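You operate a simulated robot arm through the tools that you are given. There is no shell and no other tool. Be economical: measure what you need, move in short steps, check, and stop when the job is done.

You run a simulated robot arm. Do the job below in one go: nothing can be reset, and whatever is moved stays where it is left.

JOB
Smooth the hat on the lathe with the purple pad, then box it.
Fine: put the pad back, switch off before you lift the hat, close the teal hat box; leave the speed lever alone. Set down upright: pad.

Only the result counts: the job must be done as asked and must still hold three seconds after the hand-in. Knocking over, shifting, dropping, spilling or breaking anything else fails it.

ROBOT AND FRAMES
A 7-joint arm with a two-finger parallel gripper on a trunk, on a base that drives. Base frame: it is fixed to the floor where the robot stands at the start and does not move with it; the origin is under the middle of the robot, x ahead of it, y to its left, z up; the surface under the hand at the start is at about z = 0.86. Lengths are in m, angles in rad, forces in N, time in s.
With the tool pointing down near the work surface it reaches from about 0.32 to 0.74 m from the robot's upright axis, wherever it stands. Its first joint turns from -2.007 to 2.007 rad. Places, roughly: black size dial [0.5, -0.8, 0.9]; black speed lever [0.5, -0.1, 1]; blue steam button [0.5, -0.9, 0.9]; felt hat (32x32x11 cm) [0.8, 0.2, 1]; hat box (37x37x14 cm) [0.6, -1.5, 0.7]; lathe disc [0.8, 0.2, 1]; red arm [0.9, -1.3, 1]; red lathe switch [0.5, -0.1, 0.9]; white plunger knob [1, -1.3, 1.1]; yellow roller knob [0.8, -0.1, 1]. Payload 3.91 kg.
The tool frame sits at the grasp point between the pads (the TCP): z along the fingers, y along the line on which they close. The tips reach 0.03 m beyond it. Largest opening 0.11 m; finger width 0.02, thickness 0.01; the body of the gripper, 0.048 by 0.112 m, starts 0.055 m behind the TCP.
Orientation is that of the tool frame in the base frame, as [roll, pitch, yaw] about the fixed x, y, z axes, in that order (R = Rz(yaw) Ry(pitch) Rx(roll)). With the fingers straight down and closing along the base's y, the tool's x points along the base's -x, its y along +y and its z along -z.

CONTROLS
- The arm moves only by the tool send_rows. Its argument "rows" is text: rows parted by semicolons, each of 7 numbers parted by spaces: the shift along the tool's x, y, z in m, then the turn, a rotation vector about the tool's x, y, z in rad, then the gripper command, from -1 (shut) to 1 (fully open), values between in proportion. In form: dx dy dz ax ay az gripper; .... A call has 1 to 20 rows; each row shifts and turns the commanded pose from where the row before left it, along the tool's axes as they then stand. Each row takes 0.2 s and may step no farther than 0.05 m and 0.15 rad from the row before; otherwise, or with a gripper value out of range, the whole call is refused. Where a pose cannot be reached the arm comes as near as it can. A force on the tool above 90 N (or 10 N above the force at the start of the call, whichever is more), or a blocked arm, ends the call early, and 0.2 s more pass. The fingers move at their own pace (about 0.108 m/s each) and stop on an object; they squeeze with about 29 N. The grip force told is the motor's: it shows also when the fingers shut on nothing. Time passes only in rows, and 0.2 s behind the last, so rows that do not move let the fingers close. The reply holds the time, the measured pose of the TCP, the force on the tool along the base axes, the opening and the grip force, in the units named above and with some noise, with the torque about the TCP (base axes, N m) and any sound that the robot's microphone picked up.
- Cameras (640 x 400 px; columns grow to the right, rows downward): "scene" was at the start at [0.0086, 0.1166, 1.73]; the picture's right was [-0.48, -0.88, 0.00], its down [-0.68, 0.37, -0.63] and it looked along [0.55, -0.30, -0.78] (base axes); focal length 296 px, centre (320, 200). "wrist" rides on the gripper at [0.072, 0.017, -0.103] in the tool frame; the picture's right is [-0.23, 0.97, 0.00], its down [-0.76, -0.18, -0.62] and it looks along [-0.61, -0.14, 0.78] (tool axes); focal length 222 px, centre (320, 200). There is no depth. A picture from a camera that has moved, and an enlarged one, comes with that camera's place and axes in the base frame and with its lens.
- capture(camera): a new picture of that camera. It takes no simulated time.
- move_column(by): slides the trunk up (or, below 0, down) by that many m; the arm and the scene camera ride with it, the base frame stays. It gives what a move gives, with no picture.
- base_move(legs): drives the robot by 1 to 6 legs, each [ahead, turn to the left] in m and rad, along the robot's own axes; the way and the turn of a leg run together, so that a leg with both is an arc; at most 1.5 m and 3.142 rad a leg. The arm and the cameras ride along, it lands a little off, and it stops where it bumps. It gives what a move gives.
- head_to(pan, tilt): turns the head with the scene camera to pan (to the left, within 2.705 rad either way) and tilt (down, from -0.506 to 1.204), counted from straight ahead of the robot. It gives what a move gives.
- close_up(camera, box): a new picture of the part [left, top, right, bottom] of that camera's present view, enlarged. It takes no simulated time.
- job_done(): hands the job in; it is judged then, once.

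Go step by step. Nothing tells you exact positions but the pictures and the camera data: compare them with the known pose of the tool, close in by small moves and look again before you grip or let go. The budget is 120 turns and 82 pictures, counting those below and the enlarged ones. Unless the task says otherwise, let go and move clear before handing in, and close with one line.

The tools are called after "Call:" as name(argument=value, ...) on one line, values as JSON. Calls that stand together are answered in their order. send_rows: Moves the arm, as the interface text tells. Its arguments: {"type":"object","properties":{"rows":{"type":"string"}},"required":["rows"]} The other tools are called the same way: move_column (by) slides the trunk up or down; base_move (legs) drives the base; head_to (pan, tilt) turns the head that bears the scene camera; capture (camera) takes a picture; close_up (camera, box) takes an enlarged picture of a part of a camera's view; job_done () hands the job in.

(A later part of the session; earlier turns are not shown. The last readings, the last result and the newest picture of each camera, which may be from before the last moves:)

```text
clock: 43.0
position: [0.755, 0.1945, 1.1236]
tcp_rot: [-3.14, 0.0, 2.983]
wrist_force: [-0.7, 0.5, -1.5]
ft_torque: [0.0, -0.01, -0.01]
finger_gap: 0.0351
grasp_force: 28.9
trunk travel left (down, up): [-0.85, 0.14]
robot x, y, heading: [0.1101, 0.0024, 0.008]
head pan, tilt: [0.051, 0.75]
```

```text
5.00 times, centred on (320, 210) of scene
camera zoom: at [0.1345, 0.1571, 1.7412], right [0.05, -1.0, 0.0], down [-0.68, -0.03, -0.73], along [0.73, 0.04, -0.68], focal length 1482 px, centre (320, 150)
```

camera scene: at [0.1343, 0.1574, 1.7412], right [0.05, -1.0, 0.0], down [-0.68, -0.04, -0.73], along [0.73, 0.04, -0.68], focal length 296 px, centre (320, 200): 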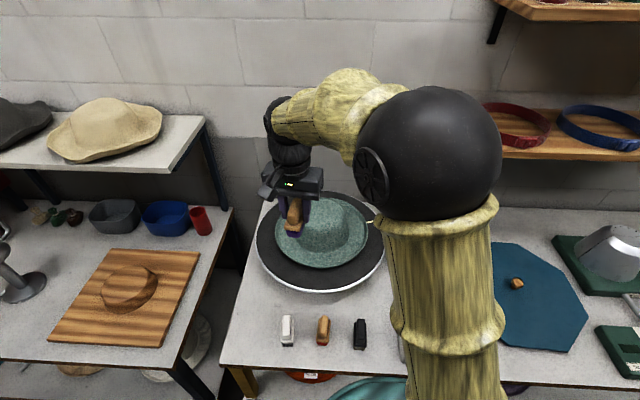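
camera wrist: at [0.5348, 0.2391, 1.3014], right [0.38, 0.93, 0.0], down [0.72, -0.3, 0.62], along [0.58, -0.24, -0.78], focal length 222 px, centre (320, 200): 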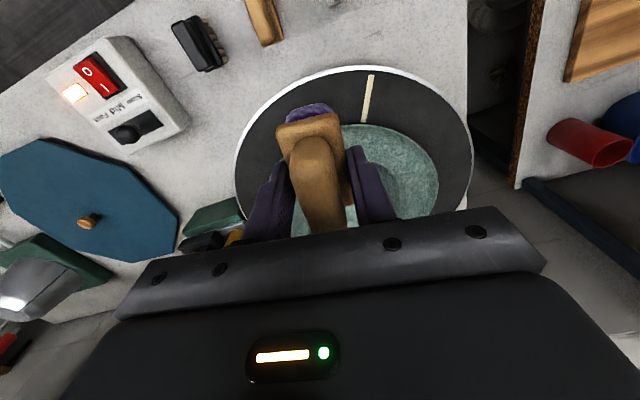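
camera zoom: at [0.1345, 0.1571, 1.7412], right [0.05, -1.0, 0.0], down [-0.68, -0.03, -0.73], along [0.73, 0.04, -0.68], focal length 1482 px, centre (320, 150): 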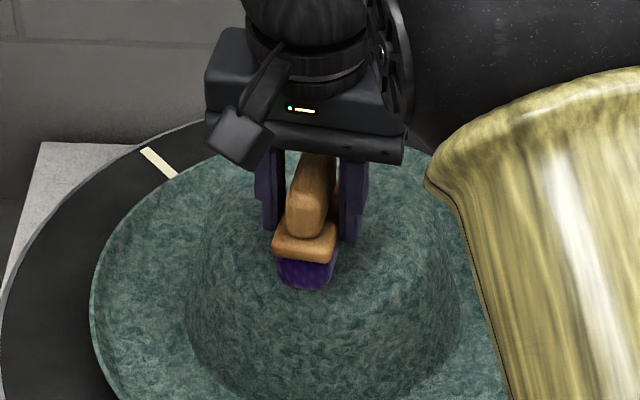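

Call:
send_rows(rows="0 0 0.003 0 0 0 -1;0 0 0.003 0 0 0 -1;0 0 0 0 0 0 -1")

Call:
send_rows(rows="0 0 0.003 0 0 0 -1;0 0 0.002 0 0 0 -1;0 0 0 0 0 0 -1")

Call:
send_rows(rows="0 0 0.003 0 0 0 -1;0 0 0.002 0 0 0 -1;0 0 0 0 0 0 -1")

```text
clock: 43.8
position: [0.7538, 0.1928, 1.1191]
tcp_rot: [3.14, 0.003, 2.983]
wrist_force: [-2.3, -3.5, 11.2]
ft_torque: [-0.15, -0.23, -0.08]
finger_gap: 0.0354
grasp_force: 29.1
trunk travel left (down, up): [-0.85, 0.14]
robot x, y, heading: [0.1102, 0.0018, 0.001]
head pan, tilt: [0.051, 0.75]
```

```text
clock: 44.6
position: [0.7533, 0.1925, 1.114]
tcp_rot: [3.141, 0.0, 2.98]
wrist_force: [-2.3, -8.0, 19.3]
ft_torque: [-0.32, -0.47, -0.12]
finger_gap: 0.0354
grasp_force: 29.1
trunk travel left (down, up): [-0.85, 0.14]
robot x, y, heading: [0.1098, -0.0011, 0.002]
head pan, tilt: [0.051, 0.75]
```

```text
clock: 45.4
position: [0.7533, 0.1904, 1.1098]
tcp_rot: [3.14, 0.002, 2.983]
wrist_force: [-1.9, -10.7, 25.2]
ft_torque: [-0.34, 0.07, 0.05]
finger_gap: 0.0356
grasp_force: 29.0
trunk travel left (down, up): [-0.85, 0.14]
robot x, y, heading: [0.1113, -0.0002, -0.003]
head pan, tilt: [0.051, 0.75]
```

Contact with the crown at about 25 N. I'll ease off 3 mm and hold.

Call:
send_rows(rows="0 0 -0.003 0 0 0 -1;0 0 0 0 0 0 -1;0 0 0 0 0 0 -1;0 0 0 0 0 0 -1;0 0 0 0 0 0 -1;0 0 0 0 0 0 -1;0 0 0 0 0 0 -1;0 0 0 0 0 0 -1;0 0 0 0 0 0 -1;0 0 0 0 0 0 -1")

Call:
send_rows(rows="0 0 0 0 0 0 -1;0 0 0 0 0 0 -1;0 0 0 0 0 0 -1;0 0 0 0 0 0 -1;0 0 0 0 0 0 -1;0 0 0 0 0 0 -1;0 0 0 0 0 0 -1;0 0 0 0 0 0 -1;0 0 0 0 0 0 -1;0 0 0 0 0 0 -1;0 0 0 0 0 0 -1;0 0 0 0 0 0 -1;0 0 0 0 0 0 -1;0 0 0 0 0 0 -1;0 0 0 0 0 0 -1")

Call:
close_up(camera="scene", box=[270, 170, 370, 250])

```text
clock: 47.6
position: [0.7544, 0.1936, 1.1105]
tcp_rot: [3.141, 0.0, 2.984]
wrist_force: [-0.1, -0.7, -0.5]
ft_torque: [-0.02, 0.03, 0.05]
finger_gap: 0.0351
grasp_force: 29.3
trunk travel left (down, up): [-0.85, 0.14]
robot x, y, heading: [0.112, -0.0001, 0.001]
head pan, tilt: [0.051, 0.75]
```

```text
clock: 50.8
position: [0.7555, 0.1937, 1.111]
tcp_rot: [-3.14, 0.0, 2.981]
wrist_force: [-0.1, -0.8, -0.9]
ft_torque: [-0.02, 0.0, -0.01]
finger_gap: 0.0352
grasp_force: 28.7
trunk travel left (down, up): [-0.85, 0.14]
robot x, y, heading: [0.1062, -0.0038, 0.001]
head pan, tilt: [0.051, 0.75]
```

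```text
5.00 times, centred on (320, 210) of scene
camera zoom: at [0.1346, 0.1571, 1.7412], right [0.05, -1.0, 0.0], down [-0.68, -0.04, -0.73], along [0.73, 0.04, -0.68], focal length 1482 px, centre (320, 150)
```

zoom: 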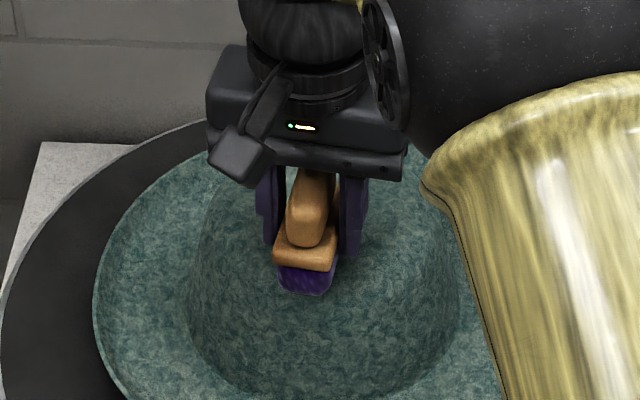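

The force bled away after easing off, though the texture looks calmer. I'll press again and hold with firmer contact.

Call:
send_rows(rows="0 0 0.003 0 0 0 -1;0 0 0 0 0 0 -1;0 0 0 0 0 0 -1;0 0 0 0 0 0 -1;0 0 0 0 0 0 -1")

Call:
send_rows(rows="0 0 0.001 0 0 0 -1;0 0 0 0 0 0 -1;0 0 0 0 0 0 -1;0 0 0 0 0 0 -1;0 0 0 0 0 0 -1;0 0 0 0 0 0 -1;0 0 0 0 0 0 -1;0 0 0 0 0 0 -1;0 0 0 0 0 0 -1;0 0 0 0 0 0 -1;0 0 0 0 0 0 -1;0 0 0 0 0 0 -1;0 0 0 0 0 0 -1;0 0 0 0 0 0 -1;0 0 0 0 0 0 -1")

Call:
close_up(camera="scene", box=[270, 170, 370, 250])

```text
clock: 52.0
position: [0.7535, 0.192, 1.1109]
tcp_rot: [3.139, 0.003, 2.982]
wrist_force: [-0.8, -9.0, 19.4]
ft_torque: [-0.3, 0.19, 0.1]
finger_gap: 0.0354
grasp_force: 29.2
trunk travel left (down, up): [-0.85, 0.14]
robot x, y, heading: [0.1094, -0.0013, -0.0]
head pan, tilt: [0.051, 0.75]
```

```text
clock: 55.2
position: [0.7523, 0.1913, 1.1098]
tcp_rot: [3.139, 0.003, 2.982]
wrist_force: [-1.9, -13.4, 29.7]
ft_torque: [-0.37, 0.16, 0.13]
finger_gap: 0.0351
grasp_force: 29.3
trunk travel left (down, up): [-0.85, 0.14]
robot x, y, heading: [0.1102, -0.0002, 0.002]
head pan, tilt: [0.051, 0.75]
```

```text
5.00 times, centred on (320, 210) of scene
camera zoom: at [0.1299, 0.1532, 1.7417], right [0.05, -1.0, 0.0], down [-0.68, -0.03, -0.73], along [0.73, 0.04, -0.68], focal length 1482 px, centre (320, 150)
```

zoom: 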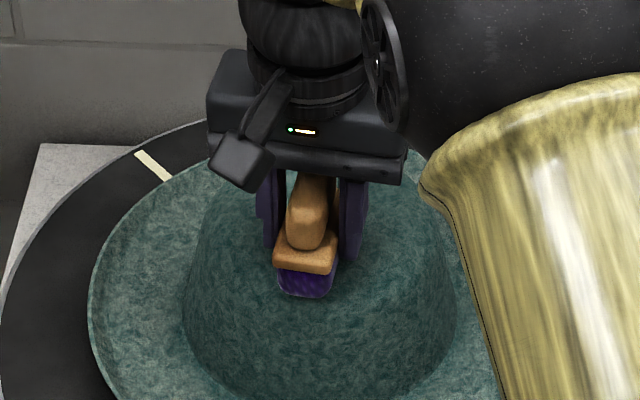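

The crown's texture is clearly getting smoother under steady pressure. I'll keep going.

Call:
send_rows(rows="0 0 0 0 0 0 -1;0 0 0 0 0 0 -1;0 0 0 0 0 0 -1;0 0 0 0 0 0 -1;0 0 0 0 0 0 -1;0 0 0 0 0 0 -1;0 0 0 0 0 0 -1;0 0 0 0 0 0 -1;0 0 0 0 0 0 -1;0 0 0 0 0 0 -1;0 0 0 0 0 0 -1;0 0 0 0 0 0 -1;0 0 0 0 0 0 -1;0 0 0 0 0 0 -1;0 0 0 0 0 0 -1;0 0 0 0 0 0 -1;0 0 0 0 0 0 -1;0 0 0 0 0 0 -1;0 0 0 0 0 0 -1;0 0 0 0 0 0 -1")

Call:
close_up(camera="scene", box=[270, 170, 370, 250])

```text
clock: 59.4
position: [0.7506, 0.1918, 1.1092]
tcp_rot: [3.137, 0.004, 2.984]
wrist_force: [-2.1, -12.1, 29.1]
ft_torque: [-0.42, 0.01, 0.01]
finger_gap: 0.0354
grasp_force: 29.4
trunk travel left (down, up): [-0.85, 0.14]
robot x, y, heading: [0.1099, -0.0031, 0.001]
head pan, tilt: [0.051, 0.75]
```

```text
5.00 times, centred on (320, 210) of scene
camera zoom: at [0.1298, 0.1532, 1.7417], right [0.05, -1.0, 0.0], down [-0.68, -0.03, -0.73], along [0.73, 0.04, -0.68], focal length 1482 px, centre (320, 150)
```

zoom: 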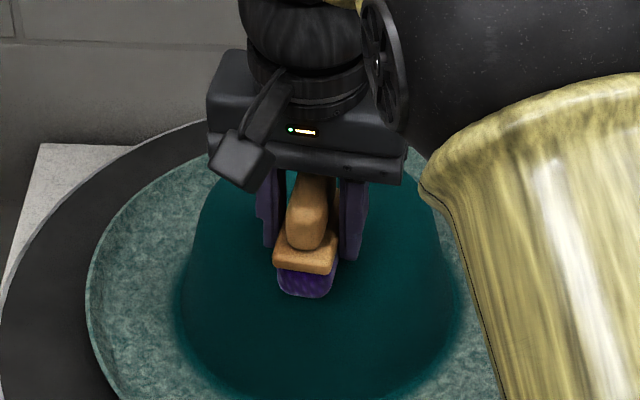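

The crown is now completely smooth, dark teal; the brim is still fuzzy. Moving back to the brim and pressing there.

Call:
send_rows(rows="0 0 -0.03 0 0 0 -1;0 0 -0.03 0 0 0 -1;0.039 0 0 0 0 0 -1;0.039 0 0 0 0 0 -1;0 0 0.04 0 0 0 -1;0 0 0.04 0 0 0 -1;0 0 0.03 0 0 0 -1;0 0 0.01 0 0 0 -1;0 0 0 0 0 0 -1")

Call:
close_up(camera="scene", box=[245, 170, 405, 298])

```text
clock: 61.4
position: [0.6785, 0.2063, 1.046]
tcp_rot: [-3.142, -0.001, 2.984]
wrist_force: [-0.1, 0.0, -0.9]
ft_torque: [0.02, 0.01, 0.01]
finger_gap: 0.0355
grasp_force: 29.3
trunk travel left (down, up): [-0.85, 0.14]
robot x, y, heading: [0.1106, 0.0048, -0.004]
head pan, tilt: [0.051, 0.75]
```

```text
3.12 times, centred on (325, 234) of scene
camera zoom: at [0.1347, 0.157, 1.7412], right [0.05, -1.0, 0.0], down [-0.68, -0.03, -0.73], along [0.73, 0.04, -0.68], focal length 926 px, centre (304, 94)
```

zoom: 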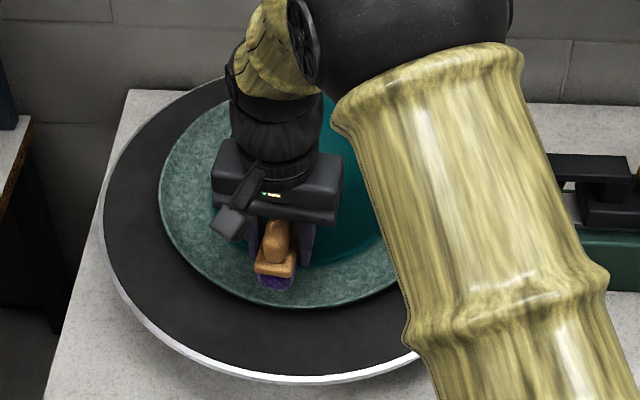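

Call:
send_rows(rows="0 0 0.003 0 0 0 -1;0 0 0.003 0 0 0 -1;0 0 0.002 0 0 0 -1;0 0 0 0 0 0 -1;0 0 0 0 0 0 -1;0 0 0 0 0 0 -1")

Call:
send_rows(rows="0 0 0.002 0 0 0 -1;0 0 0 0 0 0 -1;0 0 0 0 0 0 -1;0 0 0 0 0 0 -1;0 0 0 0 0 0 -1;0 0 0 0 0 0 -1")

```text
clock: 62.8
position: [0.6782, 0.2053, 1.0388]
tcp_rot: [-3.142, -0.001, 2.982]
wrist_force: [0.0, 0.1, 0.0]
ft_torque: [0.0, 0.02, -0.05]
finger_gap: 0.0353
grasp_force: 29.0
trunk travel left (down, up): [-0.85, 0.14]
robot x, y, heading: [0.1096, 0.0031, -0.002]
head pan, tilt: [0.051, 0.75]
```

```text
clock: 64.2
position: [0.6776, 0.2063, 1.0367]
tcp_rot: [3.141, -0.001, 2.983]
wrist_force: [0.1, 1.1, -1.3]
ft_torque: [-0.01, 0.01, -0.04]
finger_gap: 0.0354
grasp_force: 29.3
trunk travel left (down, up): [-0.85, 0.14]
robot x, y, heading: [0.1103, 0.0012, 0.001]
head pan, tilt: [0.051, 0.75]
```

Call:
send_rows(rows="0 0 0.002 0 0 0 -1;0 0 0.002 0 0 0 -1;0 0 0 0 0 0 -1;0 0 0 0 0 0 -1")

Call:
send_rows(rows="0 0 0.002 0 0 0 -1;0 0 0.002 0 0 0 -1;0 0 0 0 0 0 -1;0 0 0 0 0 0 -1")

Call:
close_up(camera="wrist", box=[220, 60, 460, 230])

```text
clock: 65.2
position: [0.6779, 0.2062, 1.0329]
tcp_rot: [3.14, 0.001, 2.982]
wrist_force: [-0.5, -0.4, -0.9]
ft_torque: [-0.03, 0.01, 0.01]
finger_gap: 0.0354
grasp_force: 28.5
trunk travel left (down, up): [-0.85, 0.14]
robot x, y, heading: [0.1097, -0.0012, -0.002]
head pan, tilt: [0.051, 0.75]
```

```text
clock: 66.2
position: [0.6781, 0.2038, 1.033]
tcp_rot: [3.139, 0.007, 2.981]
wrist_force: [4.7, -9.5, 38.8]
ft_torque: [-0.22, 0.74, 0.2]
finger_gap: 0.0354
grasp_force: 29.1
trunk travel left (down, up): [-0.85, 0.14]
robot x, y, heading: [0.1104, -0.0008, -0.005]
head pan, tilt: [0.051, 0.75]
```

```text
2.35 times, centred on (340, 145) of wrist
camera zoom: at [0.6101, 0.2329, 1.1351], right [0.38, 0.93, 0.01], down [0.72, -0.3, 0.63], along [0.58, -0.23, -0.78], focal length 523 px, centre (273, 329)
```

zoom: 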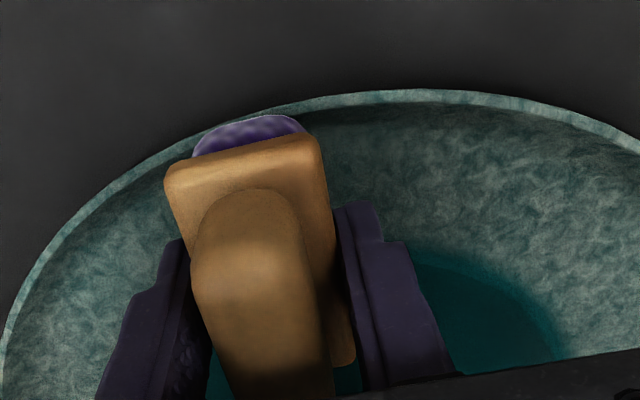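

The pad bears on the brim near its rim with about 39 N. I'll ease a hair and hold, then check whether the brim smooths.

Call:
send_rows(rows="0 0 -0.001 0 0 0 -1;0 0 0 0 0 0 -1;0 0 0 0 0 0 -1;0 0 0 0 0 0 -1;0 0 0 0 0 0 -1;0 0 0 0 0 0 -1;0 0 0 0 0 0 -1;0 0 0 0 0 0 -1;0 0 0 0 0 0 -1;0 0 0 0 0 0 -1;0 0 0 0 0 0 -1;0 0 0 0 0 0 -1;0 0 0 0 0 0 -1;0 0 0 0 0 0 -1;0 0 0 0 0 0 -1")

Call:
close_up(camera="wrist", box=[220, 60, 460, 230])

```text
clock: 69.4
position: [0.6757, 0.2036, 1.0324]
tcp_rot: [3.137, 0.001, 2.983]
wrist_force: [5.8, -8.3, 35.0]
ft_torque: [-0.23, 0.53, 0.18]
finger_gap: 0.0351
grasp_force: 28.6
trunk travel left (down, up): [-0.85, 0.14]
robot x, y, heading: [0.1125, 0.0011, 0.002]
head pan, tilt: [0.051, 0.75]
```

```text
2.35 times, centred on (340, 145) of wrist
camera zoom: at [0.6092, 0.2332, 1.1351], right [0.38, 0.93, 0.0], down [0.72, -0.3, 0.62], along [0.58, -0.23, -0.78], focal length 523 px, centre (273, 329)
```

zoom: 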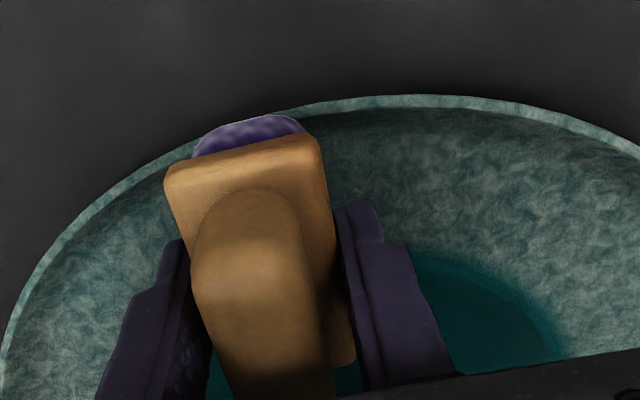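

The brim is starting to darken. Holding on.

Call:
send_rows(rows="0 0 0 0 0 0 -1;0 0 0 0 0 0 -1;0 0 0 0 0 0 -1;0 0 0 0 0 0 -1;0 0 0 0 0 0 -1;0 0 0 0 0 0 -1;0 0 0 0 0 0 -1;0 0 0 0 0 0 -1;0 0 0 0 0 0 -1;0 0 0 0 0 0 -1;0 0 0 0 0 0 -1;0 0 0 0 0 0 -1;0 0 0 0 0 0 -1;0 0 0 0 0 0 -1;0 0 0 0 0 0 -1;0 0 0 0 0 0 -1;0 0 0 0 0 0 -1;0 0 0 0 0 0 -1;0 0 0 0 0 0 -1;0 0 0 0 0 0 -1")

Call:
close_up(camera="wrist", box=[220, 60, 460, 230])

```text
clock: 73.6
position: [0.6776, 0.2049, 1.0325]
tcp_rot: [3.14, 0.003, 2.984]
wrist_force: [-0.2, -8.0, 34.8]
ft_torque: [-0.2, 0.73, 0.21]
finger_gap: 0.0351
grasp_force: 29.1
trunk travel left (down, up): [-0.85, 0.14]
robot x, y, heading: [0.1114, 0.0021, 0.003]
head pan, tilt: [0.051, 0.75]
```

```text
2.35 times, centred on (340, 145) of wrist
camera zoom: at [0.6088, 0.2337, 1.135], right [0.38, 0.93, 0.0], down [0.72, -0.3, 0.62], along [0.58, -0.23, -0.78], focal length 523 px, centre (273, 329)
```

zoom: 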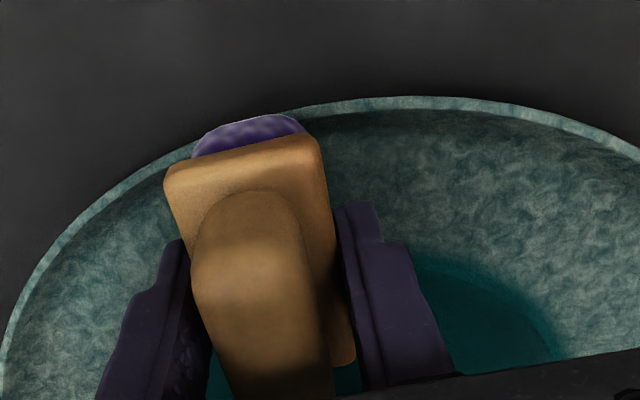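

The brim is barely changing: the pad seems to sit on the upturned rim. I'll move to the hat's right side (y ≈ 0.06), where the pad's long axis lies along the brim, and go down there.

Call:
send_rows(rows="0 0 -0.03 0 0 0 -1;0 0 -0.05 0 0 0 -1;0 0 -0.05 0 0 0 -1;0 0 0 0 0 -0.08 -1;0 0 0 0 0 -0.077 -1;-0.0305 -0.036 0 0 0 0 -1;-0.0305 -0.036 0 0 0 0 -1;-0.0305 -0.036 0 0 0 0 -1;-0.0305 -0.036 0 0 0 0 -1;0 0 0.04 0 0 0 -1;0 0 0.04 0 0 0 -1;0 0 0 0 0 0 -1")

Call:
capture(camera="wrist")

Call:
close_up(camera="scene", box=[245, 150, 445, 310])

```text
clock: 76.2
position: [0.8005, 0.0611, 1.0788]
tcp_rot: [3.141, 0.0, 3.14]
wrist_force: [0.7, -0.1, -0.2]
ft_torque: [-0.02, -0.02, -0.02]
finger_gap: 0.0351
grasp_force: 29.0
trunk travel left (down, up): [-0.85, 0.14]
robot x, y, heading: [0.1108, -0.002, 0.0]
head pan, tilt: [0.051, 0.75]
```

```text
40 pictures are left
camera wrist: at [0.7293, 0.0804, 1.1817], right [0.23, 0.97, 0.0], down [0.76, -0.18, 0.62], along [0.61, -0.14, -0.78], focal length 222 px, centre (320, 200)
```

wrist: 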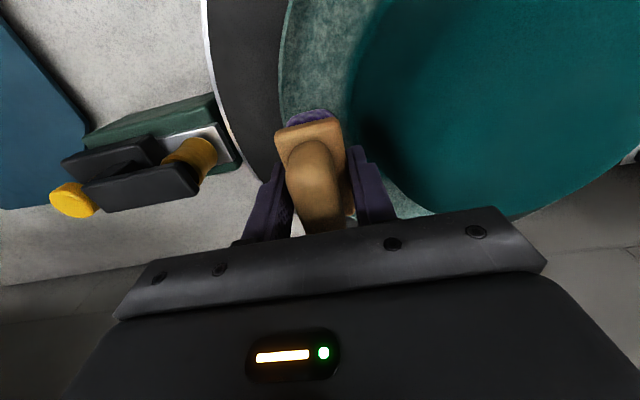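

```text
2.50 times, centred on (345, 230) of scene
camera zoom: at [0.1339, 0.1569, 1.7412], right [0.05, -1.0, 0.0], down [-0.68, -0.04, -0.73], along [0.73, 0.04, -0.68], focal length 741 px, centre (258, 125)
```

zoom: 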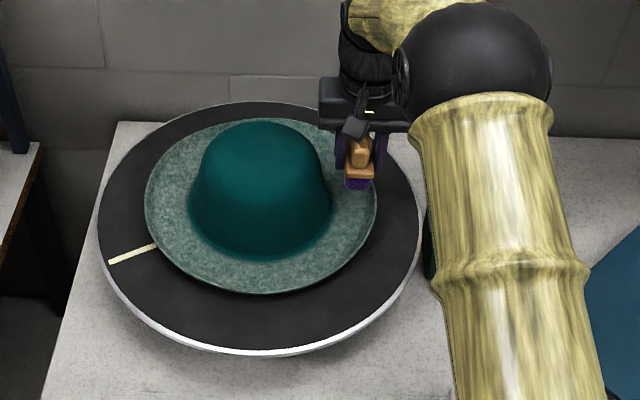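

Now the pad is centred over the fuzzy brim strip, crown on one side, rim on the other. Lowering.

Call:
send_rows(rows="0 0 0.02 0 0 0 -1;0 0 0.015 0 0 0 -1;0 0 0.005 0 0 0 -1;0 0 0 0 0 0 -1")

Call:
send_rows(rows="0 0 0.003 0 0 0 -1;0 0 0.003 0 0 0 -1;0 0 0 0 0 0 -1")

Call:
send_rows(rows="0 0 0.003 0 0 0 -1;0 0 0.002 0 0 0 -1;0 0 0 0 0 0 -1")

```text
clock: 77.2
position: [0.8007, 0.0618, 1.0398]
tcp_rot: [3.14, 0.0, 3.14]
wrist_force: [0.4, -0.1, -1.7]
ft_torque: [-0.02, 0.02, 0.01]
finger_gap: 0.0352
grasp_force: 29.4
trunk travel left (down, up): [-0.85, 0.14]
robot x, y, heading: [0.1097, 0.0007, 0.001]
head pan, tilt: [0.051, 0.75]
```

```text
clock: 78.0
position: [0.8006, 0.0629, 1.0322]
tcp_rot: [3.141, 0.0, 3.139]
wrist_force: [0.4, -0.4, -1.5]
ft_torque: [-0.01, -0.02, -0.03]
finger_gap: 0.0356
grasp_force: 28.8
trunk travel left (down, up): [-0.85, 0.14]
robot x, y, heading: [0.1111, 0.0006, 0.001]
head pan, tilt: [0.051, 0.75]
```

```text
clock: 78.8
position: [0.8004, 0.0619, 1.0277]
tcp_rot: [-3.142, -0.001, 3.139]
wrist_force: [0.4, -0.4, -1.1]
ft_torque: [0.01, -0.01, -0.01]
finger_gap: 0.0353
grasp_force: 28.6
trunk travel left (down, up): [-0.85, 0.14]
robot x, y, heading: [0.1067, 0.0035, -0.0]
head pan, tilt: [0.051, 0.75]
```

Call:
send_rows(rows="0 0 0.003 0 0 0 -1;0 0 0.002 0 0 0 -1;0 0 0 0 0 0 -1")

Call:
send_rows(rows="0 0 0.003 0 0 0 -1;0 0 0.002 0 0 0 -1;0 0 0 0 0 0 -1")

Call:
send_rows(rows="0 0 0.003 0 0 0 -1;0 0 0.002 0 0 0 -1;0 0 0 0 0 0 -1")

```text
clock: 79.6
position: [0.7992, 0.063, 1.0232]
tcp_rot: [-3.141, 0.0, 3.139]
wrist_force: [-0.1, -0.8, -0.7]
ft_torque: [-0.02, 0.02, -0.01]
finger_gap: 0.0358
grasp_force: 28.5
trunk travel left (down, up): [-0.85, 0.14]
robot x, y, heading: [0.1074, -0.0009, 0.0]
head pan, tilt: [0.051, 0.75]
```

```text
clock: 80.4
position: [0.8013, 0.0629, 1.0189]
tcp_rot: [-3.14, -0.001, 3.14]
wrist_force: [0.9, 0.3, -0.5]
ft_torque: [0.0, -0.01, -0.01]
finger_gap: 0.0354
grasp_force: 29.0
trunk travel left (down, up): [-0.85, 0.14]
robot x, y, heading: [0.1111, 0.0005, -0.0]
head pan, tilt: [0.051, 0.75]
```

```text
clock: 81.2
position: [0.8008, 0.0606, 1.0174]
tcp_rot: [3.141, 0.009, 3.137]
wrist_force: [10.7, -0.9, 28.9]
ft_torque: [-0.66, -0.17, -0.03]
finger_gap: 0.0352
grasp_force: 28.8
trunk travel left (down, up): [-0.85, 0.14]
robot x, y, heading: [0.1089, 0.0003, 0.001]
head pan, tilt: [0.051, 0.75]
```

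Contact at about 29 N with the drag now along x. Holding 4 s, then checking.

Call:
send_rows(rows="0 0 0 0 0 0 -1;0 0 0 0 0 0 -1;0 0 0 0 0 0 -1;0 0 0 0 0 0 -1;0 0 0 0 0 0 -1;0 0 0 0 0 0 -1;0 0 0 0 0 0 -1;0 0 0 0 0 0 -1;0 0 0 0 0 0 -1;0 0 0 0 0 0 -1;0 0 0 0 0 0 -1;0 0 0 0 0 0 -1;0 0 0 0 0 0 -1;0 0 0 0 0 0 -1;0 0 0 0 0 0 -1;0 0 0 0 0 0 -1;0 0 0 0 0 0 -1;0 0 0 0 0 0 -1;0 0 0 0 0 0 -1;0 0 0 0 0 0 -1")

Call:
close_up(camera="scene", box=[245, 150, 445, 310])

```text
clock: 85.4
position: [0.7996, 0.0608, 1.0176]
tcp_rot: [3.142, 0.007, 3.141]
wrist_force: [7.8, -1.3, 33.4]
ft_torque: [-0.84, -0.09, 0.25]
finger_gap: 0.0352
grasp_force: 29.1
trunk travel left (down, up): [-0.85, 0.14]
robot x, y, heading: [0.1095, -0.0001, -0.005]
head pan, tilt: [0.051, 0.75]
```

```text
2.50 times, centred on (345, 230) of scene
camera zoom: at [0.1311, 0.1559, 1.7414], right [0.05, -1.0, 0.0], down [-0.68, -0.03, -0.73], along [0.73, 0.04, -0.68], focal length 741 px, centre (258, 125)
```

zoom: 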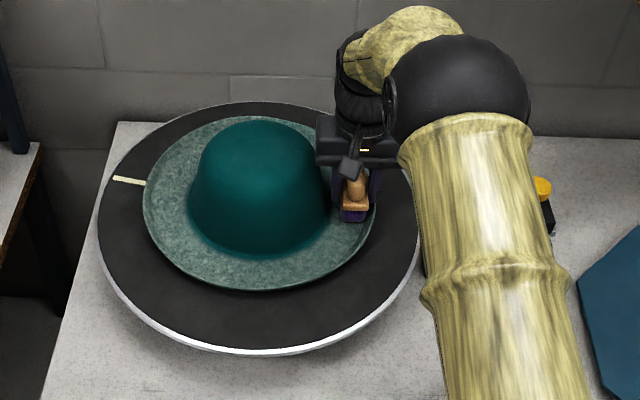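

Call:
send_rows(rows="0 0.004 0 0 0 0 -1;0 0 0 0 0 0 -1;0 0 0 0 0 0 -1;0 0 0 0 0 0 -1;0 0 0 0 0 0 -1;0 0 0 0 0 0 -1;0 0 0 0 0 0 -1;0 0 0 0 0 0 -1;0 0 0 0 0 0 -1;0 0 0 0 0 0 -1;0 0 0 0 0 0 -1;0 0 0 0 0 0 -1;0 0 0 0 0 0 -1;0 0 0 0 0 0 -1;0 0 0 0 0 0 -1;0 0 0 0 0 0 -1;0 0 0 0 0 0 -1;0 0 0 0 0 0 -1;0 0 0 0 0 0 -1;0 0 0 0 0 0 -1")

Call:
close_up(camera="scene", box=[245, 150, 445, 310])

```text
clock: 89.6
position: [0.7986, 0.0671, 1.0167]
tcp_rot: [3.14, 0.008, 3.139]
wrist_force: [8.2, -2.5, 31.5]
ft_torque: [-0.97, -0.15, 0.22]
finger_gap: 0.0351
grasp_force: 29.4
trunk travel left (down, up): [-0.85, 0.14]
robot x, y, heading: [0.108, 0.0005, 0.001]
head pan, tilt: [0.051, 0.75]
```

```text
2.50 times, centred on (345, 230) of scene
camera zoom: at [0.1311, 0.1557, 1.7414], right [0.05, -1.0, 0.0], down [-0.68, -0.03, -0.73], along [0.73, 0.04, -0.68], focal length 741 px, centre (258, 125)
```

zoom: 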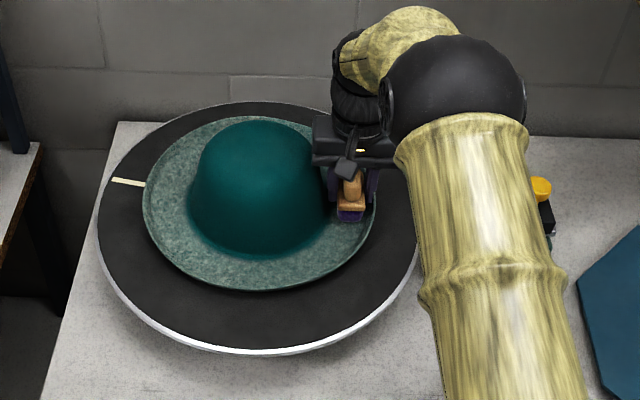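

The disc mark hasn't moved between pictures, so I may be stalling the lathe. I'll ease the pressure and compare mark positions.

Call:
send_rows(rows="0 0 -0.0015 0 0 0 -1;0 0 0 0 0 0 -1")

Call:
close_up(camera="scene", box=[245, 150, 445, 310])

```text
clock: 90.2
position: [0.7989, 0.0664, 1.0171]
tcp_rot: [3.141, 0.004, 3.14]
wrist_force: [8.2, -1.9, 26.2]
ft_torque: [-0.79, -0.23, 0.21]
finger_gap: 0.0353
grasp_force: 29.7
trunk travel left (down, up): [-0.85, 0.14]
robot x, y, heading: [0.107, -0.0004, -0.001]
head pan, tilt: [0.051, 0.75]
```

```text
2.50 times, centred on (345, 230) of scene
camera zoom: at [0.132, 0.156, 1.7413], right [0.05, -1.0, 0.0], down [-0.68, -0.03, -0.73], along [0.73, 0.04, -0.68], focal length 741 px, centre (258, 125)
```

zoom: 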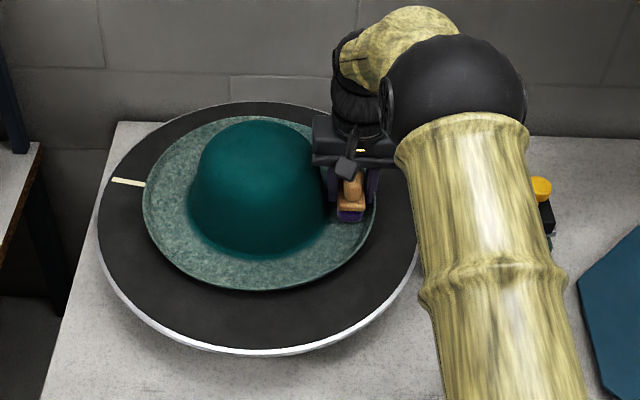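

The lathe is stalled by my pressing (8 N drag at 13 cm). I'll lighten the touch to around 10–15 N.

Call:
send_rows(rows="0 0 -0.002 0 0 0 -1;0 0 0 0 0 0 -1;0 0 0 0 0 0 -1")

Call:
send_rows(rows="0 0 -0.001 0 0 0 -1;0 0 0 0 0 0 -1")

Call:
send_rows(rows="0 0 -0.001 0 0 0 -1;0 0 0 0 0 0 -1")

Call:
close_up(camera="scene", box=[245, 150, 445, 310])

```text
clock: 91.0
position: [0.7983, 0.0673, 1.0179]
tcp_rot: [-3.141, -0.001, 3.14]
wrist_force: [7.9, -0.3, 16.4]
ft_torque: [-0.43, -0.25, 0.21]
finger_gap: 0.0356
grasp_force: 29.5
trunk travel left (down, up): [-0.85, 0.14]
robot x, y, heading: [0.1092, -0.0028, 0.002]
head pan, tilt: [0.051, 0.75]
```

```text
clock: 91.6
position: [0.7992, 0.0667, 1.0175]
tcp_rot: [3.141, -0.003, 3.141]
wrist_force: [7.3, 0.3, 8.9]
ft_torque: [-0.28, -0.24, 0.25]
finger_gap: 0.0356
grasp_force: 28.8
trunk travel left (down, up): [-0.85, 0.14]
robot x, y, heading: [0.1097, -0.0006, 0.0]
head pan, tilt: [0.051, 0.75]
```

```text
clock: 92.2
position: [0.7996, 0.0657, 1.018]
tcp_rot: [-3.14, -0.002, 3.138]
wrist_force: [5.5, 2.1, 4.5]
ft_torque: [-0.1, -0.19, 0.16]
finger_gap: 0.0353
grasp_force: 28.7
trunk travel left (down, up): [-0.85, 0.14]
robot x, y, heading: [0.1101, -0.001, -0.001]
head pan, tilt: [0.051, 0.75]
```

```text
2.50 times, centred on (345, 230) of scene
camera zoom: at [0.1348, 0.1566, 1.7411], right [0.05, -1.0, 0.0], down [-0.68, -0.04, -0.73], along [0.73, 0.04, -0.68], focal length 741 px, centre (258, 125)
```

zoom: 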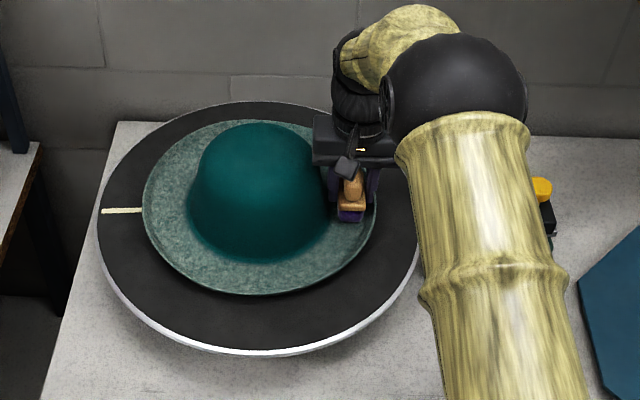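

It's turning again. Holding a few seconds at this touch to see the running force.

Call:
send_rows(rows="0 0 0 0 0 0 -1;0 0 0 0 0 0 -1;0 0 0 0 0 0 -1;0 0 0 0 0 0 -1;0 0 0 0 0 0 -1;0 0 0 0 0 0 -1")

Call:
send_rows(rows="0 0 0.001 0 0 0 -1;0 0 0 0 0 0 -1;0 0 0 0 0 0 -1")

Call:
send_rows(rows="0 0 0 0 0 0 -1;0 0 0 0 0 0 -1;0 0 0 0 0 0 -1")

Call:
close_up(camera="scene", box=[245, 150, 445, 310])

```text
clock: 93.6
position: [0.7989, 0.0665, 1.0169]
tcp_rot: [3.14, 0.002, 3.14]
wrist_force: [-0.6, -0.2, -1.2]
ft_torque: [0.0, 0.0, 0.01]
finger_gap: 0.0352
grasp_force: 29.0
trunk travel left (down, up): [-0.85, 0.14]
robot x, y, heading: [0.1103, -0.0043, 0.003]
head pan, tilt: [0.051, 0.75]
```

```text
clock: 94.4
position: [0.7988, 0.0671, 1.0171]
tcp_rot: [-3.141, 0.0, 3.14]
wrist_force: [0.2, 0.3, 0.1]
ft_torque: [-0.03, 0.0, 0.0]
finger_gap: 0.035
grasp_force: 29.1
trunk travel left (down, up): [-0.85, 0.14]
robot x, y, heading: [0.1067, 0.0019, -0.0]
head pan, tilt: [0.051, 0.75]
```

```text
clock: 95.2
position: [0.7996, 0.0673, 1.0185]
tcp_rot: [3.141, 0.001, 3.139]
wrist_force: [0.3, -0.3, -1.4]
ft_torque: [0.0, 0.0, -0.01]
finger_gap: 0.0354
grasp_force: 28.8
trunk travel left (down, up): [-0.85, 0.14]
robot x, y, heading: [0.1078, -0.0, 0.002]
head pan, tilt: [0.051, 0.75]
```

```text
2.50 times, centred on (345, 230) of scene
camera zoom: at [0.1344, 0.1565, 1.7412], right [0.05, -1.0, 0.0], down [-0.68, -0.04, -0.73], along [0.73, 0.04, -0.68], focal length 741 px, centre (258, 125)
```

zoom: 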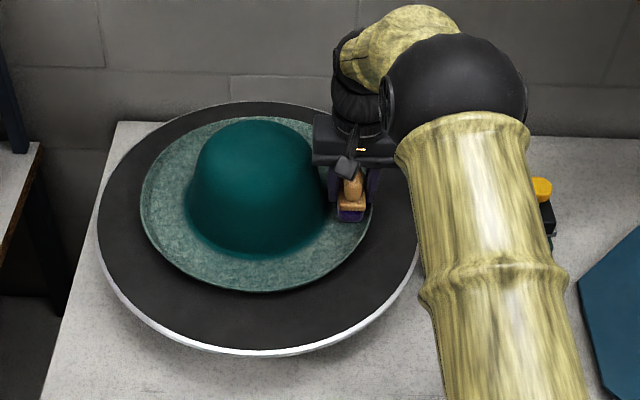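

Spinning, contact just lost. I'll add 1 mm at a time until the running force is about 8–12 N.

Call:
send_rows(rows="0 0 0.001 0 0 0 -1;0 0 0 0 0 0 -1;0 0 0 0 0 0 -1")

Call:
send_rows(rows="0 0 0.001 0 0 0 -1;0 0 0 0 0 0 -1;0 0 0 0 0 0 -1")

Call:
send_rows(rows="0 0 0 0 0 0 -1;0 0 0 0 0 0 -1")

```text
clock: 96.0
position: [0.8009, 0.0672, 1.0178]
tcp_rot: [-3.141, 0.002, 3.139]
wrist_force: [6.9, 0.3, 9.1]
ft_torque: [-0.41, -0.53, 0.33]
finger_gap: 0.0352
grasp_force: 29.4
trunk travel left (down, up): [-0.85, 0.14]
robot x, y, heading: [0.1097, 0.0003, 0.002]
head pan, tilt: [0.051, 0.75]
```

```text
clock: 96.8
position: [0.801, 0.066, 1.0177]
tcp_rot: [-3.14, 0.003, 3.141]
wrist_force: [9.1, 0.4, 13.7]
ft_torque: [-0.4, -0.37, 0.17]
finger_gap: 0.0352
grasp_force: 28.7
trunk travel left (down, up): [-0.85, 0.14]
robot x, y, heading: [0.1098, -0.0008, -0.003]
head pan, tilt: [0.051, 0.75]
```

```text
clock: 97.4
position: [0.7996, 0.067, 1.0172]
tcp_rot: [3.141, 0.002, 3.14]
wrist_force: [9.1, 0.8, 18.6]
ft_torque: [-0.46, -0.36, 0.13]
finger_gap: 0.0353
grasp_force: 29.3
trunk travel left (down, up): [-0.85, 0.14]
robot x, y, heading: [0.1079, -0.0018, 0.0]
head pan, tilt: [0.051, 0.75]
```

Call:
send_rows(rows="0 0 -0.001 0 0 0 -1;0 0 0 0 0 0 -1;0 0 0 0 0 0 -1")

Call:
close_up(camera="scene", box=[245, 150, 445, 310])

Call:
send_rows(rows="0 0 -0.0005 0 0 0 -1;0 0 0 0 0 0 -1;0 0 0 0 0 0 -1")

Call:
send_rows(rows="0 0 0 0 0 0 -1;0 0 0 0 0 0 -1;0 0 0 0 0 0 -1;0 0 0 0 0 0 -1")

Call:
close_up(camera="scene", box=[245, 150, 445, 310])

```text
clock: 98.2
position: [0.7986, 0.0654, 1.0177]
tcp_rot: [3.14, 0.001, 3.14]
wrist_force: [8.5, -0.5, 17.4]
ft_torque: [-0.44, -0.31, 0.18]
finger_gap: 0.0352
grasp_force: 28.8
trunk travel left (down, up): [-0.85, 0.14]
robot x, y, heading: [0.1108, 0.0011, -0.001]
head pan, tilt: [0.051, 0.75]
```

```text
2.50 times, centred on (345, 230) of scene
camera zoom: at [0.1333, 0.1562, 1.7413], right [0.05, -1.0, 0.0], down [-0.68, -0.03, -0.73], along [0.73, 0.04, -0.68], focal length 741 px, centre (258, 125)
```

zoom: 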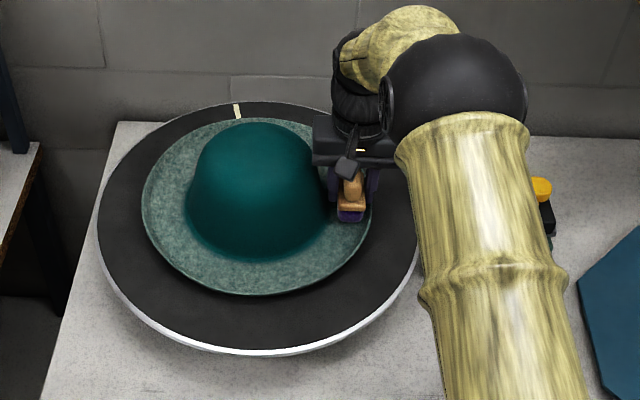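

```text
clock: 99.0
position: [0.7994, 0.0666, 1.0179]
tcp_rot: [3.141, 0.001, 3.138]
wrist_force: [7.5, -0.1, 13.5]
ft_torque: [-0.34, -0.29, 0.26]
finger_gap: 0.0355
grasp_force: 29.0
trunk travel left (down, up): [-0.85, 0.14]
robot x, y, heading: [0.1093, -0.0024, -0.0]
head pan, tilt: [0.051, 0.75]
```

```text
clock: 100.0
position: [0.7987, 0.0668, 1.0182]
tcp_rot: [3.141, 0.0, 3.139]
wrist_force: [7.7, -0.7, 8.6]
ft_torque: [-0.23, -0.14, 0.2]
finger_gap: 0.0353
grasp_force: 29.3
trunk travel left (down, up): [-0.85, 0.14]
robot x, y, heading: [0.1092, -0.0011, 0.003]
head pan, tilt: [0.051, 0.75]
```

```text
2.50 times, centred on (345, 230) of scene
camera zoom: at [0.1341, 0.1563, 1.7413], right [0.05, -1.0, 0.0], down [-0.68, -0.03, -0.73], along [0.73, 0.04, -0.68], focal length 741 px, centre (258, 125)
```

zoom: 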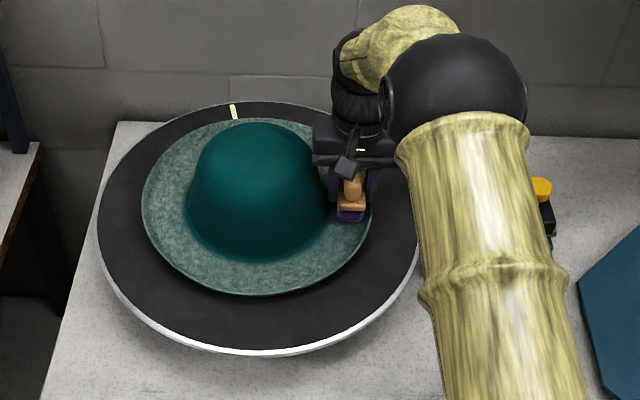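

The drag is near the motor's limit even at low pressure. I'll lift 4 mm so that it spins up, back off a little from the crown, and touch down lightly.

Call:
send_rows(rows="0 -0.004 -0.004 0 0 0 -1;0 0 0 0 0 0 -1;0 0 0 0 0 0 -1;0 0 0 0 0 0 -1;0 0 0 0 0 0 -1;0 0 0.002 0 0 0 -1;0 0 0 0 0 0 -1")

Call:
send_rows(rows="0 0 0.001 0 0 0 -1;0 0 0 0 0 0 -1")

Call:
send_rows(rows="0 0 0.0005 0 0 0 -1;0 0 0 0 0 0 -1")

Call:
send_rows(rows="0 0 0.0005 0 0 0 -1;0 0 0 0 0 0 -1")

Call:
send_rows(rows="0 0 0.0005 0 0 0 -1;0 0 0 0 0 0 -1")

```text
clock: 101.6
position: [0.8003, 0.0626, 1.0188]
tcp_rot: [-3.141, -0.001, 3.14]
wrist_force: [-0.3, -0.5, -1.8]
ft_torque: [0.02, 0.03, 0.05]
finger_gap: 0.0354
grasp_force: 28.8
trunk travel left (down, up): [-0.85, 0.14]
robot x, y, heading: [0.1107, -0.0008, -0.006]
head pan, tilt: [0.051, 0.75]
```

```text
clock: 102.2
position: [0.7988, 0.0619, 1.0176]
tcp_rot: [3.141, -0.001, 3.141]
wrist_force: [-0.3, -0.6, -1.3]
ft_torque: [-0.02, 0.01, 0.02]
finger_gap: 0.0354
grasp_force: 28.5
trunk travel left (down, up): [-0.85, 0.14]
robot x, y, heading: [0.1088, 0.0001, 0.001]
head pan, tilt: [0.051, 0.75]
```

```text
clock: 102.8
position: [0.8002, 0.0634, 1.0179]
tcp_rot: [-3.141, -0.002, 3.141]
wrist_force: [0.8, 1.9, -1.9]
ft_torque: [0.05, -0.04, -0.02]
finger_gap: 0.0352
grasp_force: 29.3
trunk travel left (down, up): [-0.85, 0.14]
robot x, y, heading: [0.11, -0.0006, -0.004]
head pan, tilt: [0.051, 0.75]
```

```text
clock: 103.4
position: [0.8004, 0.0623, 1.0186]
tcp_rot: [-3.141, 0.001, 3.141]
wrist_force: [1.5, 1.1, -0.3]
ft_torque: [-0.01, 0.13, -0.02]
finger_gap: 0.0352
grasp_force: 29.2
trunk travel left (down, up): [-0.85, 0.14]
robot x, y, heading: [0.1123, 0.0016, 0.002]
head pan, tilt: [0.051, 0.75]
```

```text
clock: 104.0
position: [0.8011, 0.0632, 1.0176]
tcp_rot: [3.14, 0.003, 3.139]
wrist_force: [2.6, 0.4, 1.5]
ft_torque: [-0.01, 0.24, 0.01]
finger_gap: 0.0352
grasp_force: 29.4
trunk travel left (down, up): [-0.85, 0.14]
robot x, y, heading: [0.1084, -0.0013, 0.002]
head pan, tilt: [0.051, 0.75]
```

Light running contact now. Adding another millimetre and holding.

Call:
send_rows(rows="0 0 0.0005 0 0 0 -1;0 0 0 0 0 0 -1;0 0 0 0 0 0 -1")

Call:
send_rows(rows="0 0 0.0005 0 0 0 -1;0 0 0 0 0 0 -1;0 0 0 0 0 0 -1")

Call:
send_rows(rows="0 0 0 0 0 0 -1;0 0 0 0 0 0 -1;0 0 0 0 0 0 -1;0 0 0 0 0 0 -1;0 0 0 0 0 0 -1;0 0 0 0 0 0 -1;0 0 0 0 0 0 -1;0 0 0 0 0 0 -1")

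Call:
close_up(camera="scene", box=[245, 150, 445, 310])

```text
clock: 104.8
position: [0.8003, 0.0614, 1.0177]
tcp_rot: [-3.141, 0.001, 3.139]
wrist_force: [8.5, -1.3, 14.2]
ft_torque: [-0.46, -0.25, 0.23]
finger_gap: 0.0354
grasp_force: 29.0
trunk travel left (down, up): [-0.85, 0.14]
robot x, y, heading: [0.11, -0.0015, 0.0]
head pan, tilt: [0.051, 0.75]
```

```text
clock: 105.6
position: [0.799, 0.0631, 1.018]
tcp_rot: [-3.141, 0.002, 3.139]
wrist_force: [8.4, -1.8, 19.8]
ft_torque: [-0.63, -0.22, 0.23]
finger_gap: 0.0354
grasp_force: 28.8
trunk travel left (down, up): [-0.85, 0.14]
robot x, y, heading: [0.1094, 0.0008, 0.003]
head pan, tilt: [0.051, 0.75]
```

```text
clock: 107.4
position: [0.7995, 0.0625, 1.0181]
tcp_rot: [3.141, 0.0, 3.14]
wrist_force: [7.4, -0.9, 22.4]
ft_torque: [-0.64, -0.22, 0.22]
finger_gap: 0.0353
grasp_force: 29.8
trunk travel left (down, up): [-0.85, 0.14]
robot x, y, heading: [0.1086, 0.0027, 0.004]
head pan, tilt: [0.051, 0.75]
```

```text
2.50 times, centred on (345, 230) of scene
camera zoom: at [0.1326, 0.1561, 1.7414], right [0.05, -1.0, 0.0], down [-0.68, -0.03, -0.73], along [0.73, 0.04, -0.68], focal length 741 px, centre (258, 125)
```

zoom: 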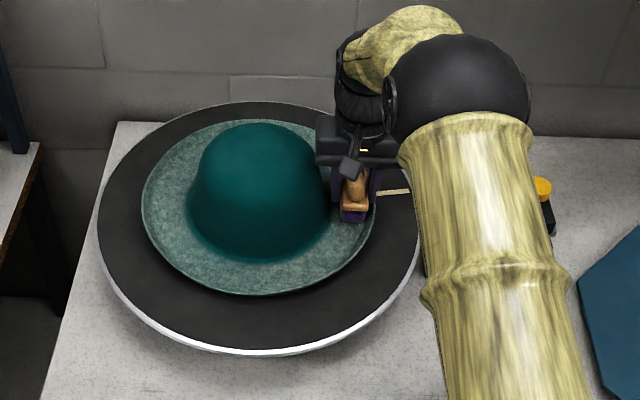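

Stalled again: the contact is stiff, so only very light pressing keeps it running. I'll restart it and settle about 1 mm higher, then hold long.

Call:
send_rows(rows="0 0 -0.004 0 0 0 -1;0 0 0 0 0 0 -1;0 0 0 0 0 0 -1;0 0 0 0 0 0 -1;0 0 0 0 0 0 -1;0 0 0.002 0 0 0 -1;0 0 0.001 0 0 0 -1;0 0 0 0 0 0 -1")

Call:
send_rows(rows="0 0 0 0 0 0 -1;0 0 0 0 0 0 -1;0 0 0 0 0 0 -1")

Call:
send_rows(rows="0 0 0 0 0 0 -1;0 0 0 0 0 0 -1;0 0 0 0 0 0 -1")

Call:
send_rows(rows="0 0 0 0 0 0 -1;0 0 0 0 0 0 -1;0 0 0 0 0 0 -1")

```text
clock: 109.2
position: [0.8007, 0.062, 1.0176]
tcp_rot: [3.141, 0.002, 3.139]
wrist_force: [3.1, -0.1, 2.0]
ft_torque: [-0.01, 0.17, 0.01]
finger_gap: 0.0352
grasp_force: 28.9
trunk travel left (down, up): [-0.85, 0.14]
robot x, y, heading: [0.1078, 0.0042, -0.002]
head pan, tilt: [0.051, 0.75]
```

```text
clock: 110.0
position: [0.8007, 0.0628, 1.0187]
tcp_rot: [3.141, 0.002, 3.14]
wrist_force: [8.2, -0.2, 9.5]
ft_torque: [-0.31, -0.24, 0.21]
finger_gap: 0.0353
grasp_force: 29.0
trunk travel left (down, up): [-0.85, 0.14]
robot x, y, heading: [0.1071, 0.0038, -0.0]
head pan, tilt: [0.051, 0.75]
```

```text
clock: 110.8
position: [0.7995, 0.0624, 1.017]
tcp_rot: [-3.141, 0.0, 3.141]
wrist_force: [7.5, -2.0, 11.6]
ft_torque: [-0.35, -0.25, 0.2]
finger_gap: 0.0352
grasp_force: 29.1
trunk travel left (down, up): [-0.85, 0.14]
robot x, y, heading: [0.1066, 0.0021, -0.003]
head pan, tilt: [0.051, 0.75]
```

```text
clock: 111.6
position: [0.7995, 0.0625, 1.0172]
tcp_rot: [-3.141, 0.0, 3.138]
wrist_force: [7.6, -1.0, 11.3]
ft_torque: [-0.33, -0.22, 0.22]
finger_gap: 0.0354
grasp_force: 29.0
trunk travel left (down, up): [-0.85, 0.14]
robot x, y, heading: [0.1103, 0.0048, -0.002]
head pan, tilt: [0.051, 0.75]
```

The drag along the pad's pivot direction makes it grab. On the near side the drag runs along the finger axis and behaves better, so I'll go back there and press lightly (10–12 N).

Call:
send_rows(rows="0 0 -0.03 0 0 0 -1;0 0 -0.045 0 0 0 -1;0 0 -0.045 0 0 0 -1;0.03 0.032 0 0 0 0 -1;0.03 0.032 0 0 0 0 -1;0.03 0.032 0 0 0 0 -1;0.03 0.032 0 0 0 0 -1;0 0 0.04 0 0 0 -1;0 0 0.04 0 0 0 -1;0 0 0.01 0 0 0 -1;0 0 0 0 0 0 -1")

Call:
send_rows(rows="0 0 0.004 0 0 0 -1;0 0 0.002 0 0 0 -1;0 0 0 0 0 0 -1")

Call:
send_rows(rows="0 0 0.003 0 0 0 -1;0 0 0 0 0 0 -1")

Call:
close_up(camera="wrist", box=[220, 60, 460, 230])

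```text
clock: 114.0
position: [0.6803, 0.1895, 1.0479]
tcp_rot: [3.14, 0.0, 3.139]
wrist_force: [-0.2, -0.4, -1.1]
ft_torque: [0.01, -0.01, -0.02]
finger_gap: 0.0354
grasp_force: 28.8
trunk travel left (down, up): [-0.85, 0.14]
robot x, y, heading: [0.1105, 0.001, -0.003]
head pan, tilt: [0.051, 0.75]
```

```text
clock: 114.8
position: [0.6802, 0.1895, 1.0414]
tcp_rot: [-3.142, 0.0, 3.14]
wrist_force: [0.4, 0.1, -0.9]
ft_torque: [0.02, -0.01, -0.04]
finger_gap: 0.0352
grasp_force: 28.7
trunk travel left (down, up): [-0.85, 0.14]
robot x, y, heading: [0.1054, -0.0002, -0.002]
head pan, tilt: [0.051, 0.75]
```

```text
clock: 115.4
position: [0.6799, 0.1898, 1.038]
tcp_rot: [-3.141, 0.0, 3.139]
wrist_force: [0.0, 0.4, -1.3]
ft_torque: [-0.02, 0.02, -0.01]
finger_gap: 0.0352
grasp_force: 28.8
trunk travel left (down, up): [-0.85, 0.14]
robot x, y, heading: [0.1085, -0.0046, -0.001]
head pan, tilt: [0.051, 0.75]
```

```text
2.35 times, centred on (340, 145) of wrist
camera zoom: at [0.6092, 0.2083, 1.1411], right [0.23, 0.97, 0.0], down [0.76, -0.18, 0.62], along [0.61, -0.14, -0.78], focal length 523 px, centre (273, 329)
```

zoom: 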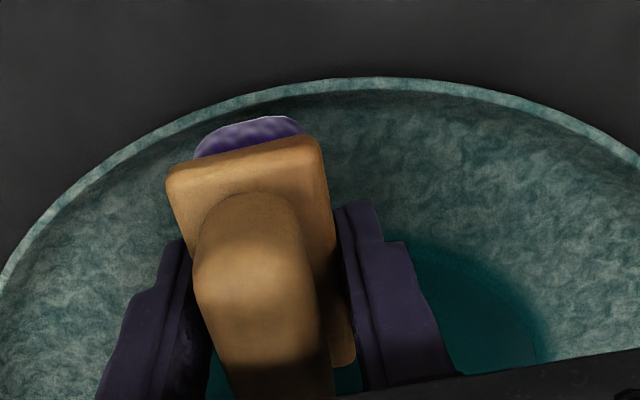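

The pad is within the brim now. Touching down in small steps.

Call:
send_rows(rows="0 0 0.002 0 0 0 -1;0 0 0.001 0 0 0 -1;0 0 0 0 0 0 -1")

Call:
send_rows(rows="0 0 0.001 0 0 0 -1;0 0 0.001 0 0 0 -1;0 0 0 0 0 0 -1")

Call:
send_rows(rows="0 0 0.001 0 0 0 -1;0 0 0.001 0 0 0 -1;0 0 0 0 0 0 -1")

Call:
send_rows(rows="0 0 0.001 0 0 0 -1;0 0 0 0 0 0 -1")

```text
clock: 116.2
position: [0.6793, 0.1903, 1.0347]
tcp_rot: [-3.141, -0.002, 3.14]
wrist_force: [0.0, -0.2, -2.3]
ft_torque: [-0.01, -0.03, 0.01]
finger_gap: 0.0352
grasp_force: 29.0
trunk travel left (down, up): [-0.85, 0.14]
robot x, y, heading: [0.11, 0.0013, -0.0]
head pan, tilt: [0.051, 0.75]
```

```text
clock: 117.0
position: [0.6796, 0.1897, 1.0323]
tcp_rot: [-3.141, 0.0, 3.139]
wrist_force: [-0.5, -0.9, -1.4]
ft_torque: [0.01, -0.02, 0.0]
finger_gap: 0.0352
grasp_force: 29.3
trunk travel left (down, up): [-0.85, 0.14]
robot x, y, heading: [0.1086, 0.0029, -0.003]
head pan, tilt: [0.051, 0.75]
```

```text
clock: 117.8
position: [0.6807, 0.1884, 1.0335]
tcp_rot: [3.142, 0.001, 3.138]
wrist_force: [0.5, -8.4, 15.0]
ft_torque: [-0.2, 0.44, 0.27]
finger_gap: 0.0355
grasp_force: 29.3
trunk travel left (down, up): [-0.85, 0.14]
robot x, y, heading: [0.1089, -0.0016, 0.0]
head pan, tilt: [0.051, 0.75]
```

```text
clock: 118.4
position: [0.6798, 0.1887, 1.0332]
tcp_rot: [-3.141, 0.005, 3.141]
wrist_force: [3.9, -9.5, 27.3]
ft_torque: [-0.32, 0.59, 0.17]
finger_gap: 0.0352
grasp_force: 28.9
trunk travel left (down, up): [-0.85, 0.14]
robot x, y, heading: [0.1086, -0.002, 0.001]
head pan, tilt: [0.051, 0.75]
```

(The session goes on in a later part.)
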